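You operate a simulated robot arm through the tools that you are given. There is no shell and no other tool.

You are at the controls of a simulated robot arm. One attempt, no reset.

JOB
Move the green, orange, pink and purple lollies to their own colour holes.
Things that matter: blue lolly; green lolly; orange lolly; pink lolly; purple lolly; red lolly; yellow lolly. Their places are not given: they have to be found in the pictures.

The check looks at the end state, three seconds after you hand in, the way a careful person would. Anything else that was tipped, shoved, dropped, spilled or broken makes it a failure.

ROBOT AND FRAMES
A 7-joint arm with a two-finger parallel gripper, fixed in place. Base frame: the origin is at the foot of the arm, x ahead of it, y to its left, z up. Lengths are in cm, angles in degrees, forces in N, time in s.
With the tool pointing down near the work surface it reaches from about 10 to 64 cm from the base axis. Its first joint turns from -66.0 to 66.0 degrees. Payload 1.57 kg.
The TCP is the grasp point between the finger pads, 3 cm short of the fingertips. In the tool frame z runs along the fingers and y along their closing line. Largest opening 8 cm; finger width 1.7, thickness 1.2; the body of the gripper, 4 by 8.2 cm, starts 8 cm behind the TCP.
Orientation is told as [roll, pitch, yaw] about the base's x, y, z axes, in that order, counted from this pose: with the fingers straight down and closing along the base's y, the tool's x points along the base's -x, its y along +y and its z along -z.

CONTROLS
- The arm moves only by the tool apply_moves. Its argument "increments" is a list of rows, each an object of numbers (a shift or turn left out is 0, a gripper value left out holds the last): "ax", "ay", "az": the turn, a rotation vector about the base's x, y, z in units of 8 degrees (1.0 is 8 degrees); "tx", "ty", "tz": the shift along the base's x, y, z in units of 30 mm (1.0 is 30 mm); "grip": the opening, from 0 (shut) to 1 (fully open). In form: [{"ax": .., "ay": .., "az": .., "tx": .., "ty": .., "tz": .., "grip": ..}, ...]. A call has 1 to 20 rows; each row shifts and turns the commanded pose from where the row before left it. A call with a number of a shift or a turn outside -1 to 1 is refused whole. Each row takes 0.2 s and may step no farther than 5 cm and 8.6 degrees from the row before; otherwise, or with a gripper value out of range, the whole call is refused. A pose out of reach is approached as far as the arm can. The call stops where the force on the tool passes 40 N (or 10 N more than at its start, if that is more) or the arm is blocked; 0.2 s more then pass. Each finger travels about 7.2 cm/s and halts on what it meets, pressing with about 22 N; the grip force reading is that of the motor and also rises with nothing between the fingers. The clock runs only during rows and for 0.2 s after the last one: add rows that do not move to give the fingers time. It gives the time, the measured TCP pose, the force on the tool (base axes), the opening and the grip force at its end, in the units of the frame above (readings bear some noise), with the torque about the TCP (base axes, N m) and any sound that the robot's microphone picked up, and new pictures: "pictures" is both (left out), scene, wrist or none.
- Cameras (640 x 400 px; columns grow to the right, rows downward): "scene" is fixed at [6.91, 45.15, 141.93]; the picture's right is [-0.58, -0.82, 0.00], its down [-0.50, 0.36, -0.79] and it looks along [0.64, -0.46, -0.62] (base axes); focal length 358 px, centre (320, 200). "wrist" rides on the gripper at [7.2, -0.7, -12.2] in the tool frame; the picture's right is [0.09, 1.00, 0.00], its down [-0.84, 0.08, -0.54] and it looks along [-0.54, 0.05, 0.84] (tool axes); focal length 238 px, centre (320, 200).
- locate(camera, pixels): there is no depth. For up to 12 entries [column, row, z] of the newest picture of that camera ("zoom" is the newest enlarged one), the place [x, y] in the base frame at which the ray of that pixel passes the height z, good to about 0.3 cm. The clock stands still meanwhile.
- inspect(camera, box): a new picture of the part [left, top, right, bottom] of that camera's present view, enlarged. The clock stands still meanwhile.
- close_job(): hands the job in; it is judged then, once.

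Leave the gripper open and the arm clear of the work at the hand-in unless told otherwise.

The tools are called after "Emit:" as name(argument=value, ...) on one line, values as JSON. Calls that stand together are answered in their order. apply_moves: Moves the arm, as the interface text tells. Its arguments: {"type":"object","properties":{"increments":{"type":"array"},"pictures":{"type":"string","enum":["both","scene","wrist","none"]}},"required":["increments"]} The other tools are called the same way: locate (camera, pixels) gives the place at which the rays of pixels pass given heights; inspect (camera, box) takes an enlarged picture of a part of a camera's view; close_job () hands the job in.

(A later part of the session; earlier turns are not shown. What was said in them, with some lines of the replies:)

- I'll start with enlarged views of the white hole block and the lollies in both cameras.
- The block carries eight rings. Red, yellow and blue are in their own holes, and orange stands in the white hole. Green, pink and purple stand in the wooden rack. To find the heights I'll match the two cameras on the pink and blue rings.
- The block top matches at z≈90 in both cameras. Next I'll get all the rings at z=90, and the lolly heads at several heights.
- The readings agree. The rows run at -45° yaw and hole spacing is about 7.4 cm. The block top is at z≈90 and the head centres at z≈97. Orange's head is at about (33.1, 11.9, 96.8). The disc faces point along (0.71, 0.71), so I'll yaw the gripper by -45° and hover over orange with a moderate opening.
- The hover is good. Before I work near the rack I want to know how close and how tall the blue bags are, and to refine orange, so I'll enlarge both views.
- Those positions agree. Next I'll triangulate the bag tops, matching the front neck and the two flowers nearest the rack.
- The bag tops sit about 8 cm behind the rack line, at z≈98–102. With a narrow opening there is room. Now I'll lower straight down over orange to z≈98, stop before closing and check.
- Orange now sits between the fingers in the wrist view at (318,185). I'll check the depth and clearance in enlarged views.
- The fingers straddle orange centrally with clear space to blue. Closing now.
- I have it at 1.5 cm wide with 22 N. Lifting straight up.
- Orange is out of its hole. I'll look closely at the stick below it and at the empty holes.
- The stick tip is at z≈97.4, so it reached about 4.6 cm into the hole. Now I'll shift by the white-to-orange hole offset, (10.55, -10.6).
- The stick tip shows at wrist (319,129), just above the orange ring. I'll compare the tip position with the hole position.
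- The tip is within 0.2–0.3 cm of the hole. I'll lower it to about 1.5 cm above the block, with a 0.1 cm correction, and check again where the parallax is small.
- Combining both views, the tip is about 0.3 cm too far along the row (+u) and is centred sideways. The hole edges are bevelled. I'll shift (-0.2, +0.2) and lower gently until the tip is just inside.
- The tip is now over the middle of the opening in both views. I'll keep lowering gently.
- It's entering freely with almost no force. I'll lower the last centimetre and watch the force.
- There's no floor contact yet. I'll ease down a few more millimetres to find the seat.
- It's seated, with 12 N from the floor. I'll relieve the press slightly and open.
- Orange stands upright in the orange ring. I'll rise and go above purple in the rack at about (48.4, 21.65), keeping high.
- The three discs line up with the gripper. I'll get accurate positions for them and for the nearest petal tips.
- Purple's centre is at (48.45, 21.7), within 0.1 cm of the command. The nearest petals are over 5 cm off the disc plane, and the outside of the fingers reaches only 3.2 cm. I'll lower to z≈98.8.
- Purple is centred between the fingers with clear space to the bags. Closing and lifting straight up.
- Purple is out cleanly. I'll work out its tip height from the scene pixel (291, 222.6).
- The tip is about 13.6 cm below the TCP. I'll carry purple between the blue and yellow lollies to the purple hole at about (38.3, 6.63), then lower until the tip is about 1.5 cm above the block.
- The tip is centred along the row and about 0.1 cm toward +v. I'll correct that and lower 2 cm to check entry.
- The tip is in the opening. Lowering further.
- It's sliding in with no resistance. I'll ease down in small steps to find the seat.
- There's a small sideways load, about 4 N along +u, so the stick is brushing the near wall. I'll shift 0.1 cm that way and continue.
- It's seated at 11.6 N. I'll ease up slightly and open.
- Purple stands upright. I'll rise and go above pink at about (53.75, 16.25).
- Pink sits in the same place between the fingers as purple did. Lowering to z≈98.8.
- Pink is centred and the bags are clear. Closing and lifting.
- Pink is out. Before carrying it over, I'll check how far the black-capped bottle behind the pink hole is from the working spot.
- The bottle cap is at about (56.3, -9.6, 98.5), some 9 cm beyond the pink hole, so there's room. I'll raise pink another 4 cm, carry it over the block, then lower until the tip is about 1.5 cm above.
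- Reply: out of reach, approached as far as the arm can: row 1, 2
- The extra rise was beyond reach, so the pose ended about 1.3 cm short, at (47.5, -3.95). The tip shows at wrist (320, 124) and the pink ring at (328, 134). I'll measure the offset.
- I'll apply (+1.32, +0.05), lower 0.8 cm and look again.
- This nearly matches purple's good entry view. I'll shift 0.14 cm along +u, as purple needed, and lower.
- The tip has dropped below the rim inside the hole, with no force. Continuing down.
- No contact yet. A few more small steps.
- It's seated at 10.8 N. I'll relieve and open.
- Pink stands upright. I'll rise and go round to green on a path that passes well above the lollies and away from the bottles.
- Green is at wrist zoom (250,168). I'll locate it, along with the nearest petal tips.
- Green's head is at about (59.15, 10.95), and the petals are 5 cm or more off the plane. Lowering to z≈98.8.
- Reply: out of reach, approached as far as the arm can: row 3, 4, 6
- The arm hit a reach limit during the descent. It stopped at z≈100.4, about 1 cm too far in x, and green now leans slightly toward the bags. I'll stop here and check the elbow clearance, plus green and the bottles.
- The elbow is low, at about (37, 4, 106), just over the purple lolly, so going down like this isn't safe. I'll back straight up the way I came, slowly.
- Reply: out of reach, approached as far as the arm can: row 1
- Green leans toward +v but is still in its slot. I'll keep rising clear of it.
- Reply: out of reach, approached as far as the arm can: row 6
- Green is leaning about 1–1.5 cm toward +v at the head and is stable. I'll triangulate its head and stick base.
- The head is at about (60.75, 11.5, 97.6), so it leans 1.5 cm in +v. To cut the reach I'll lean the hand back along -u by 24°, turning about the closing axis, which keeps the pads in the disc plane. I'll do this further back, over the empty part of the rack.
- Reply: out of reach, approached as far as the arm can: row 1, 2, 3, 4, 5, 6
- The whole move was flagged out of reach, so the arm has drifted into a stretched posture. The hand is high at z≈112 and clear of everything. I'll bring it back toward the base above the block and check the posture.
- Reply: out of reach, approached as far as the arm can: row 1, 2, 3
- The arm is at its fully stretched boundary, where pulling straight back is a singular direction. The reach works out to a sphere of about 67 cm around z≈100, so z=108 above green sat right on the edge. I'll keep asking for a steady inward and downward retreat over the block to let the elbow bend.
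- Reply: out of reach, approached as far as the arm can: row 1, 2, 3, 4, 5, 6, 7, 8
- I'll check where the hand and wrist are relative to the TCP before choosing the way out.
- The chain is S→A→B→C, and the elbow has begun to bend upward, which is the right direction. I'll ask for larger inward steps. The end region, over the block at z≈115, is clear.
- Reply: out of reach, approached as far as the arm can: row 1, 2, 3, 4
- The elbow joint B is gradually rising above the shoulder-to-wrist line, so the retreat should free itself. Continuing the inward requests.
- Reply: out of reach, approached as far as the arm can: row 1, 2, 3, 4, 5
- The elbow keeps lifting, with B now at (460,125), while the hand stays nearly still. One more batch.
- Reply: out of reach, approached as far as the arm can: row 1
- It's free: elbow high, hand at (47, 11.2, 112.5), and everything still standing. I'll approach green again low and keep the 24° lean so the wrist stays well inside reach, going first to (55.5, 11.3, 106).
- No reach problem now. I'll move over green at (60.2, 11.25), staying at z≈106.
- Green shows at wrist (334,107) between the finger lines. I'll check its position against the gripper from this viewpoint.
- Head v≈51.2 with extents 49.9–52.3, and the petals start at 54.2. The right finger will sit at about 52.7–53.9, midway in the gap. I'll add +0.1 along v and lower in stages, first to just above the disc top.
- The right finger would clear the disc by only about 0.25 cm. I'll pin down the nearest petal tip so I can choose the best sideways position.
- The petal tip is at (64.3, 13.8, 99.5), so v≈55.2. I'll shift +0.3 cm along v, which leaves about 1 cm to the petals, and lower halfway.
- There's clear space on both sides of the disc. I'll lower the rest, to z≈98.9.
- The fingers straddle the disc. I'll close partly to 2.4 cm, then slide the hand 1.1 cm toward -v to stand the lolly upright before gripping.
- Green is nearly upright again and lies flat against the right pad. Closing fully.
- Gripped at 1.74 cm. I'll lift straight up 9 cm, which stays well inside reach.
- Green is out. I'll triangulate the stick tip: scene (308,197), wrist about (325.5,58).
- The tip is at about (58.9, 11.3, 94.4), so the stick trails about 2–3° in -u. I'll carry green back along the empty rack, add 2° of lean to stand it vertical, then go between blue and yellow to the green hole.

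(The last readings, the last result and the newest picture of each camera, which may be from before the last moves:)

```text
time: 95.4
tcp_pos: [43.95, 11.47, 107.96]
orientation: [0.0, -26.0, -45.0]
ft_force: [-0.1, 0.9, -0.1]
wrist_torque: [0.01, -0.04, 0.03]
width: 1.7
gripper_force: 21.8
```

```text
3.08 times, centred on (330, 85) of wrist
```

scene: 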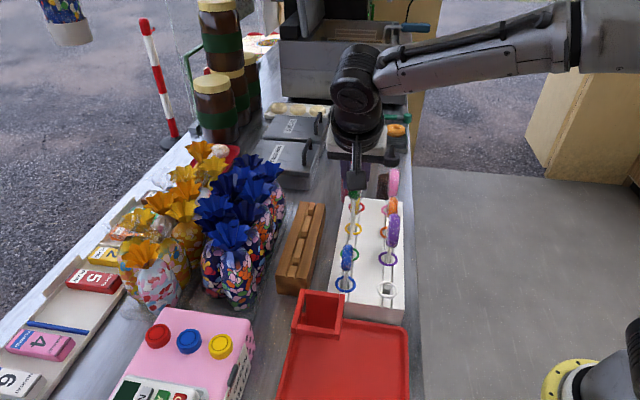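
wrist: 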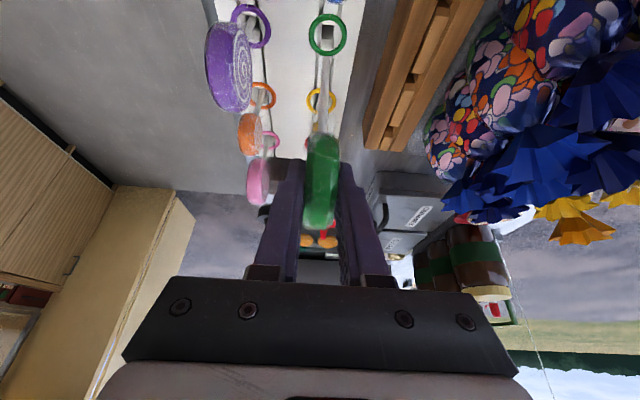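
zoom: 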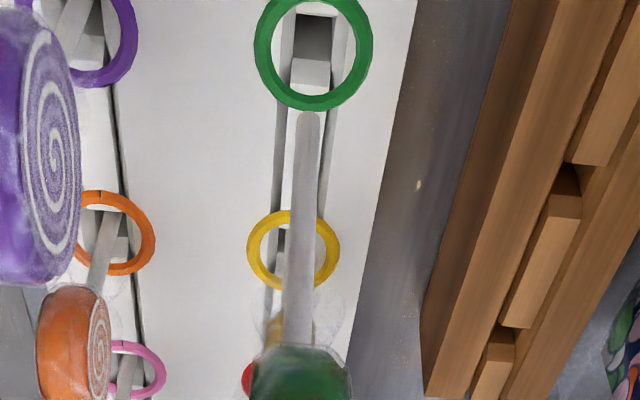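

The tip hangs before the green ring. I'll shift (-0.2, +0.22), lower 2.4 cm and inspect.

Emit:
apply_moves(increments=[{"tx": -0.067, "ty": 0.073}, {"tz": -0.4}, {"tz": -0.4}, {}, {}])

Emit:
inspect(camera="scene", box=[320, 205, 380, 275])

Emit:
inspect(camera="wrist", box=[300, 20, 360, 90])

```text
time: 96.6
tcp_pos: [43.69, 11.72, 105.76]
orientation: [0.0, -26.0, -44.9]
ft_force: [0.1, 0.0, -0.2]
wrist_torque: [0.02, -0.01, 0.05]
width: 1.74
gripper_force: 21.9
```

scene: 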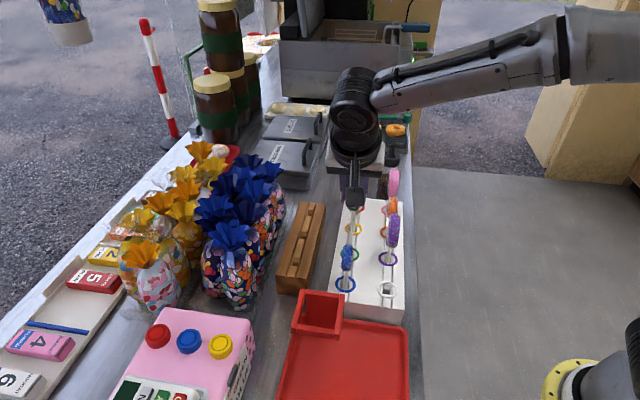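
wrist: 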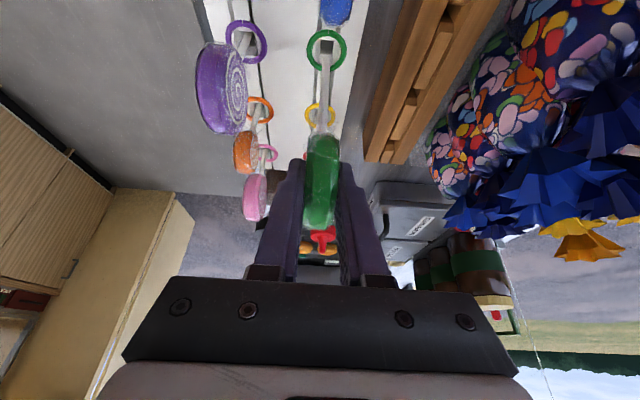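

```text
5.71 times, centred on (350, 240) of scene
```

zoom: 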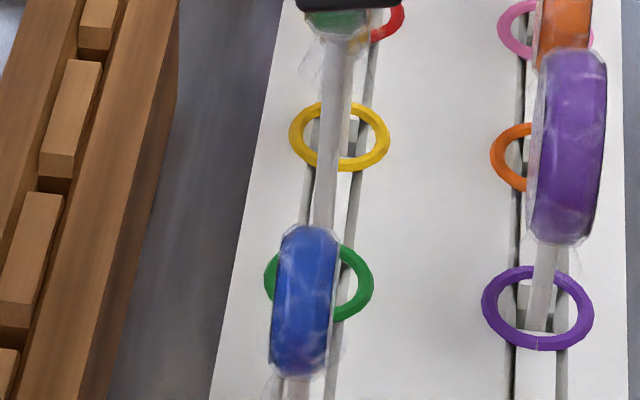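

```text
5.71 times, centred on (330, 55) of wrist
```

zoom: 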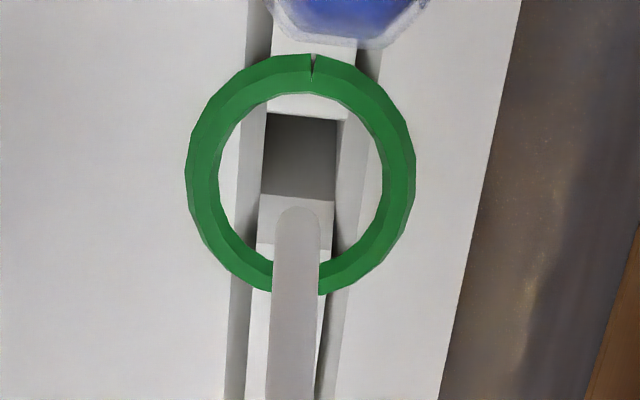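

Sideways the tip is on centre. The oblique geometry puts it about 0.25 cm short along u. I'll shift (+0.17, -0.17), lower 2 cm and look again.

Emit:
apply_moves(increments=[{"tx": 0.057, "ty": -0.057}, {"tz": -0.2}, {"tz": -0.2}, {"tz": -0.2}, {}, {}], pictures="wrist")

Emit:
inspect(camera="scene", box=[320, 205, 380, 275])

Emit:
inspect(camera="wrist", box=[300, 20, 360, 90])

```text
time: 98.0
tcp_pos: [43.86, 11.79, 103.97]
orientation: [0.0, -25.9, -44.9]
ft_force: [0.1, 0.3, -1.1]
wrist_torque: [-0.02, 0.01, 0.01]
width: 1.74
gripper_force: 22.0
```

wrist: 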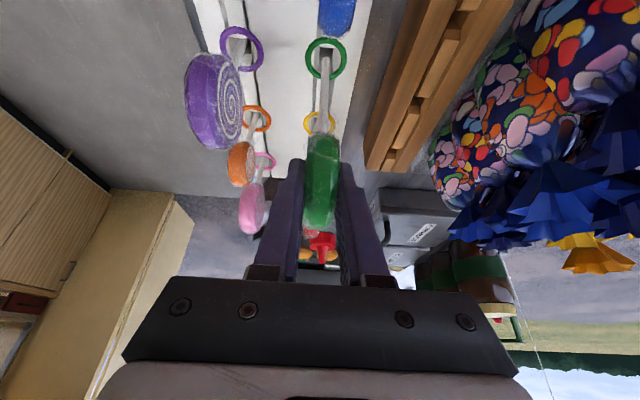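

```text
5.71 times, centred on (350, 240) of scene
```

zoom: 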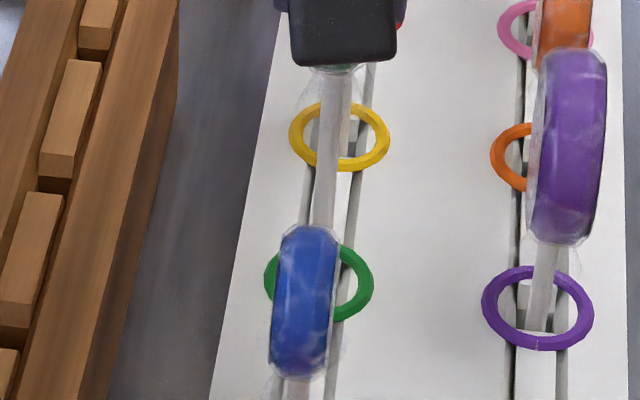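

```text
5.71 times, centred on (330, 55) of wrist
```

zoom: 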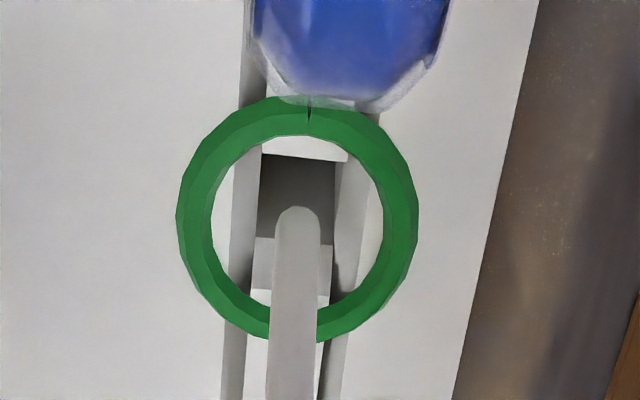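

The tip is right at the ring's centre plane and centred in the opening. Continuing down.

Emit:
apply_moves(increments=[{"tz": -0.2}, {"tz": -0.2}, {"tz": -0.2}, {"tz": -0.2}, {}, {}], pictures="wrist")

Emit:
inspect(camera="scene", box=[320, 185, 400, 275])

Emit:
inspect(camera="wrist", box=[290, 20, 370, 110])

```text
time: 99.4
tcp_pos: [43.85, 11.76, 101.56]
orientation: [0.0, -26.0, -45.0]
ft_force: [-0.2, -0.2, -1.0]
wrist_torque: [0.01, 0.0, 0.01]
width: 1.77
gripper_force: 22.5
```

wrist: 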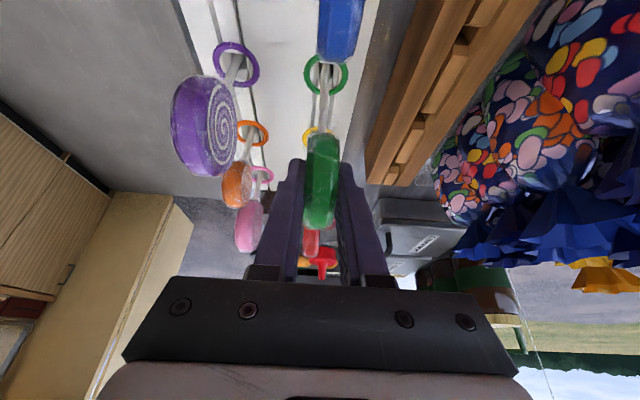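

```text
4.44 times, centred on (360, 230) of scene
```

zoom: 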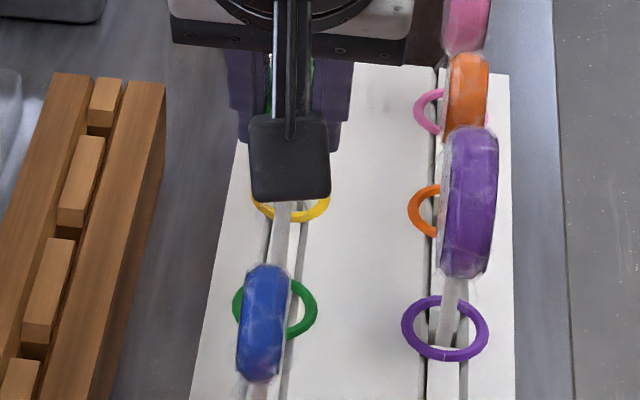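

```text
4.44 times, centred on (330, 65) of wrist
```

zoom: 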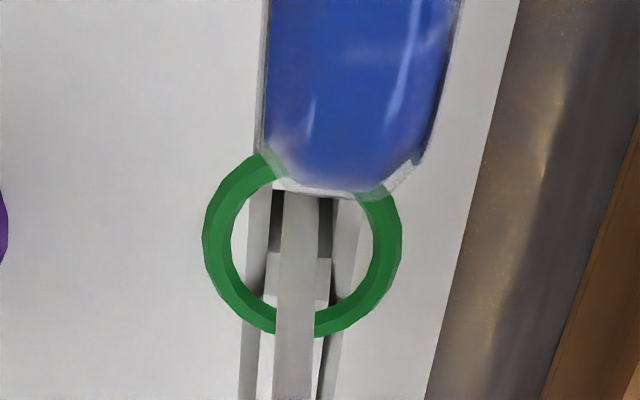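

The stick is in the hole with no load. I'll go down in smaller steps and watch the force.

Emit:
apply_moves(increments=[{"tz": -0.15}, {"tz": -0.15}, {"tz": -0.15}, {"tz": -0.1}, {"tz": -0.1}, {}], pictures="none")

```text
time: 100.8
tcp_pos: [43.91, 11.61, 99.55]
orientation: [-0.1, -26.0, -45.0]
ft_force: [0.6, 0.5, -0.7]
wrist_torque: [0.02, -0.03, 0.01]
width: 1.72
gripper_force: 22.0
```

Emit:
apply_moves(increments=[{"tz": -0.06}, {"tz": -0.06}, {"tz": -0.05}, {"tz": -0.04}, {}], pictures="none")

```text
time: 102.0
tcp_pos: [43.82, 11.71, 98.99]
orientation: [0.1, -26.0, -44.9]
ft_force: [-0.1, 0.8, -1.0]
wrist_torque: [-0.05, 0.0, -0.01]
width: 1.76
gripper_force: 22.1
```

Emit:
apply_moves(increments=[{"tz": -0.04}, {"tz": -0.04}, {"tz": -0.03}, {}], pictures="none")

```text
time: 103.0
tcp_pos: [43.89, 11.75, 98.78]
orientation: [0.2, -26.2, -45.1]
ft_force: [-0.8, -1.8, 10.9]
wrist_torque: [-0.19, 0.08, 0.02]
width: 1.74
gripper_force: 21.8
```

It's seated at 10.9 N. I'll relieve and open.

Emit:
apply_moves(increments=[{"tz": 0.05}, {}, {"grip": 0.27}, {"grip": 0.37}, {"grip": 0.5}, {}, {}])

Emit:
inspect(camera="wrist", box=[250, 20, 410, 250])

Emit:
inspect(camera="scene", box=[310, 170, 410, 300])

```text
time: 104.6
tcp_pos: [43.85, 11.67, 98.87]
orientation: [0.0, -26.0, -45.0]
ft_force: [0.1, -0.2, -0.3]
wrist_torque: [-0.01, -0.03, -0.01]
width: 3.98
gripper_force: 0.1
```

scene: 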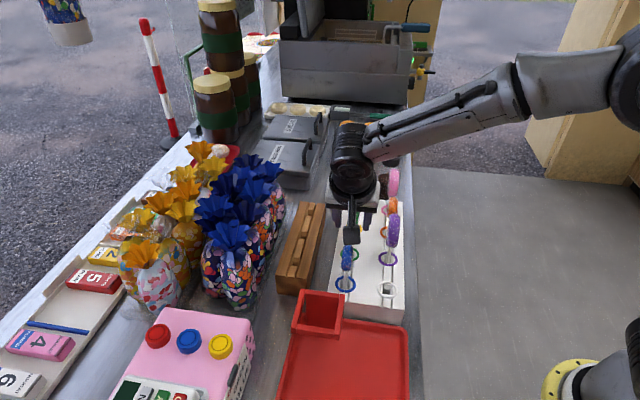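
wrist: 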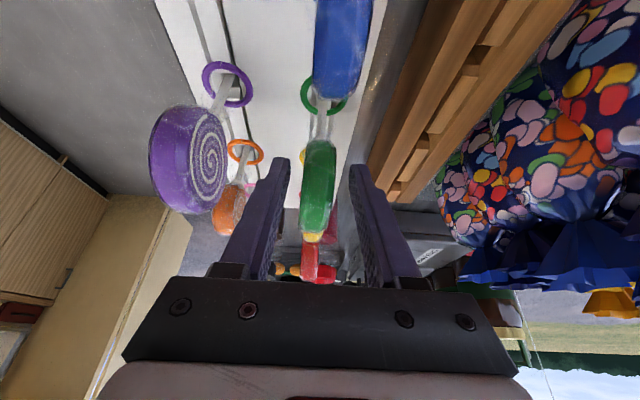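

```text
1.74 times, centred on (330, 135) of wrist
```

zoom: 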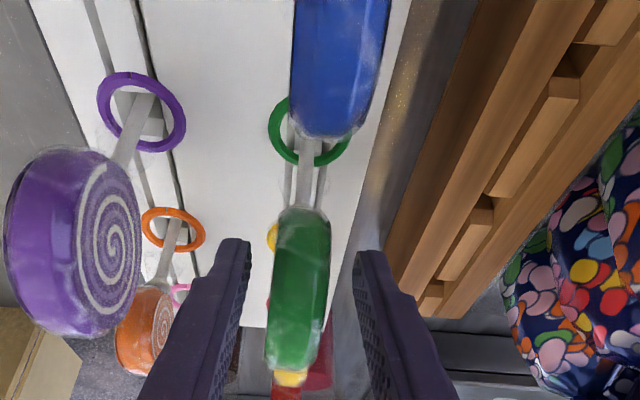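

```text
3.08 times, centred on (360, 235) of scene
```

zoom: 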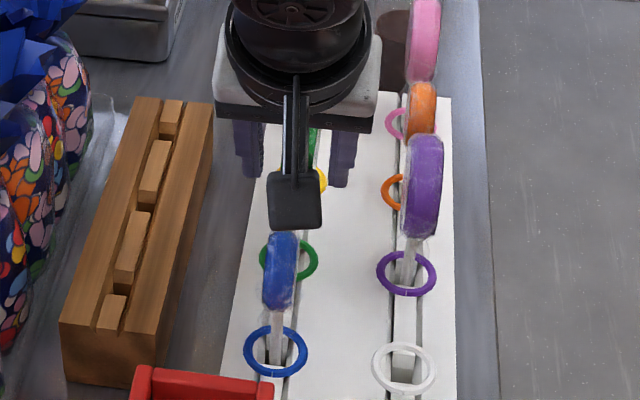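

Green stands free in its hole. I'll rise straight up, then return the tool to vertical.

Emit:
apply_moves(increments=[{"tz": 0.3}, {"tz": 0.4}, {"tz": 0.5}, {"tz": 0.6}, {"tz": 0.6}, {"tz": 0.6}, {"tz": 0.6}, {"tz": 0.6}, {"ax": 0.707, "ay": 0.707, "tx": -0.3, "ty": -0.5}, {"ax": 0.707, "ay": 0.707, "tx": -0.3, "ty": -0.5}, {"ax": 0.707, "ay": 0.707, "tx": -0.3, "ty": -0.5}, {"ax": 0.177, "ay": 0.177, "tx": -0.3, "ty": -0.5}, {"tx": -0.3, "ty": -0.5}, {"tx": -0.3, "ty": -0.5}, {}, {}])

Emit:
inspect(camera="scene", box=[310, 160, 420, 310])

Emit:
inspect(camera="wrist", box=[260, 20, 480, 260])

```text
time: 108.0
tcp_pos: [38.4, 2.67, 111.35]
orientation: [0.0, 0.0, -45.0]
ft_force: [-0.4, 0.9, -0.4]
wrist_torque: [0.02, -0.03, -0.02]
width: 3.99
gripper_force: 0.2
```

scene: 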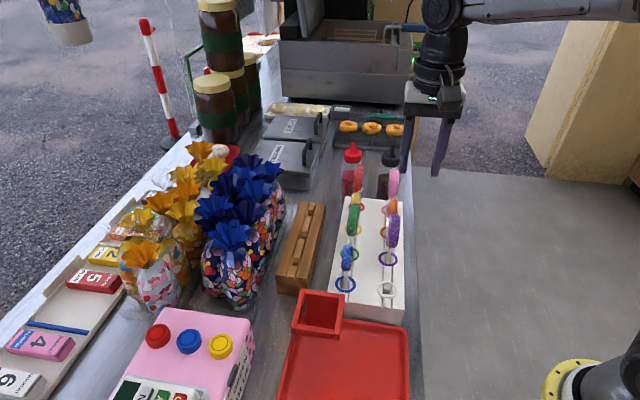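
wrist: 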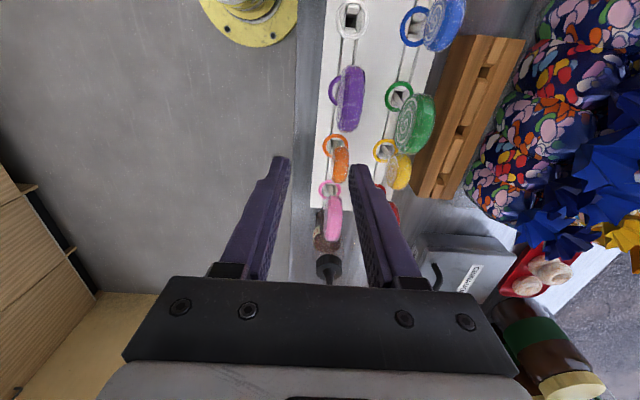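

```text
2.67 times, centred on (365, 235) of scene
```

zoom: 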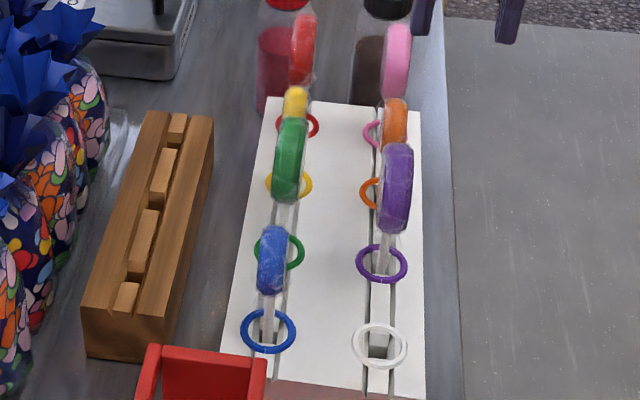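

```text
1.67 times, centred on (370, 140) of wrist
```

zoom: 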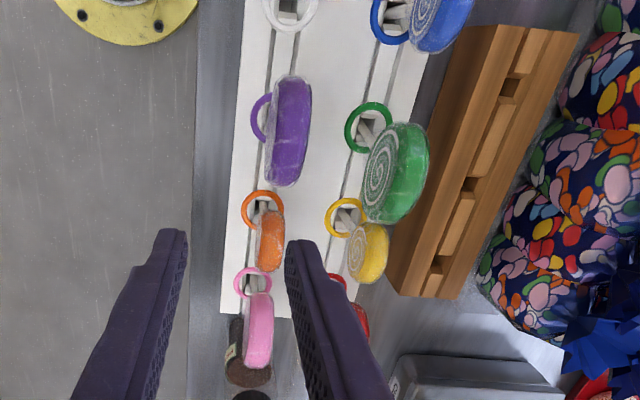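

All seven lollies stand in their own holes and the white hole is empty. I'll move the hand off to the side, open it fully and take a last look.

Emit:
apply_moves(increments=[{"tx": -0.3, "ty": -0.8, "tz": 0.2}, {"tx": -0.3, "ty": -0.8, "tz": 0.2}, {"tx": -0.3, "ty": -0.8, "tz": 0.2}, {"tx": -0.3, "ty": -0.8, "tz": 0.2}, {"tx": -0.3, "ty": -0.8}, {"tx": -0.3, "ty": -0.8}, {"grip": 1.0}, {}, {}, {}])

Emit:
inspect(camera="scene", box=[310, 160, 420, 310])

Emit:
inspect(camera="scene", box=[110, 100, 350, 320])

Emit:
inspect(camera="wrist", box=[300, 0, 560, 240])

```text
time: 110.2
tcp_pos: [32.82, -11.64, 113.82]
orientation: [0.0, 0.0, -45.0]
ft_force: [0.1, -0.1, 0.5]
wrist_torque: [-0.03, 0.0, 0.03]
width: 7.99
gripper_force: 0.1
```

scene: 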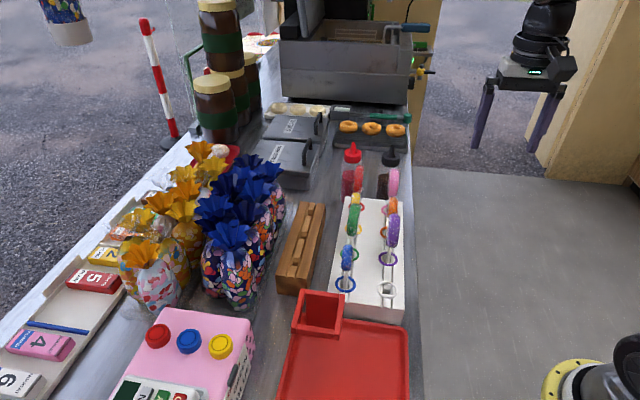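
wrist: 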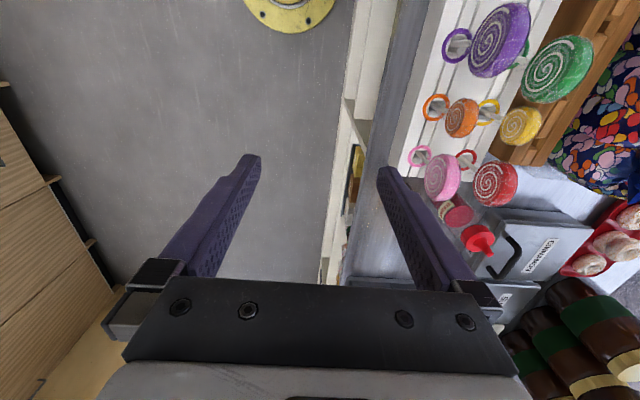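

```text
2.67 times, centred on (365, 235) of scene
```

zoom: 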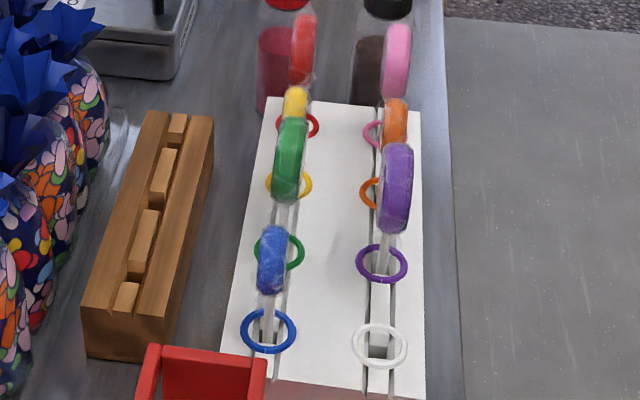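

```text
1.82 times, centred on (230, 210) of scene
```

zoom: 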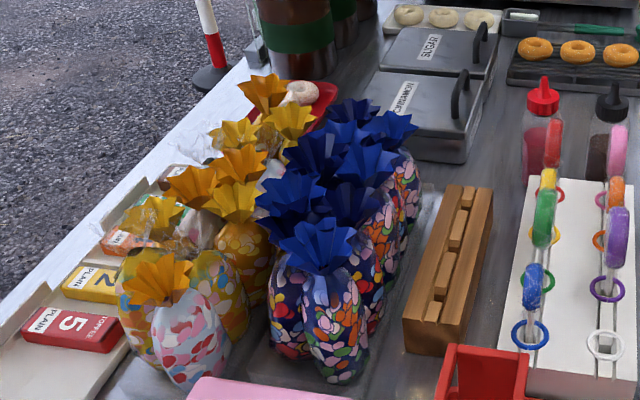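

```text
1.67 times, centred on (430, 120) of wrist
```

zoom: 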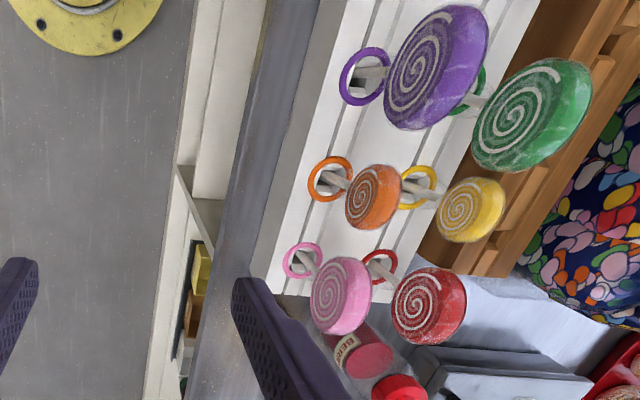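

The last views show green, orange, pink and purple each upright in their own colour ring. Red, yellow and blue are untouched in theirs, and the rack, bags and bottles are where they were. The gripper is open and the arm is clear, so I'm handing in.

Emit:
close_job()

```text
The job is handed in.
```

The green, orange, pink and purple lollies are each standing upright in the hole of their own colour, and I have handed the job in. I don't have the check's result.

- **Other lollies:** red, yellow and blue were not touched and are still in their own holes. The white hole, where orange started, is empty.
- **Surroundings:** in the last pictures the wooden rack, sweet bags, bottles and trays are all where they started.
- **One slip along the way:** the arm hit its reach limit on the first try at green, and the lolly ended up leaning in the rack. I straightened it before gripping, and it went into its hole with no side load.
- **At hand-in:** the gripper was fully open and the arm was off to the side, clear of the work.
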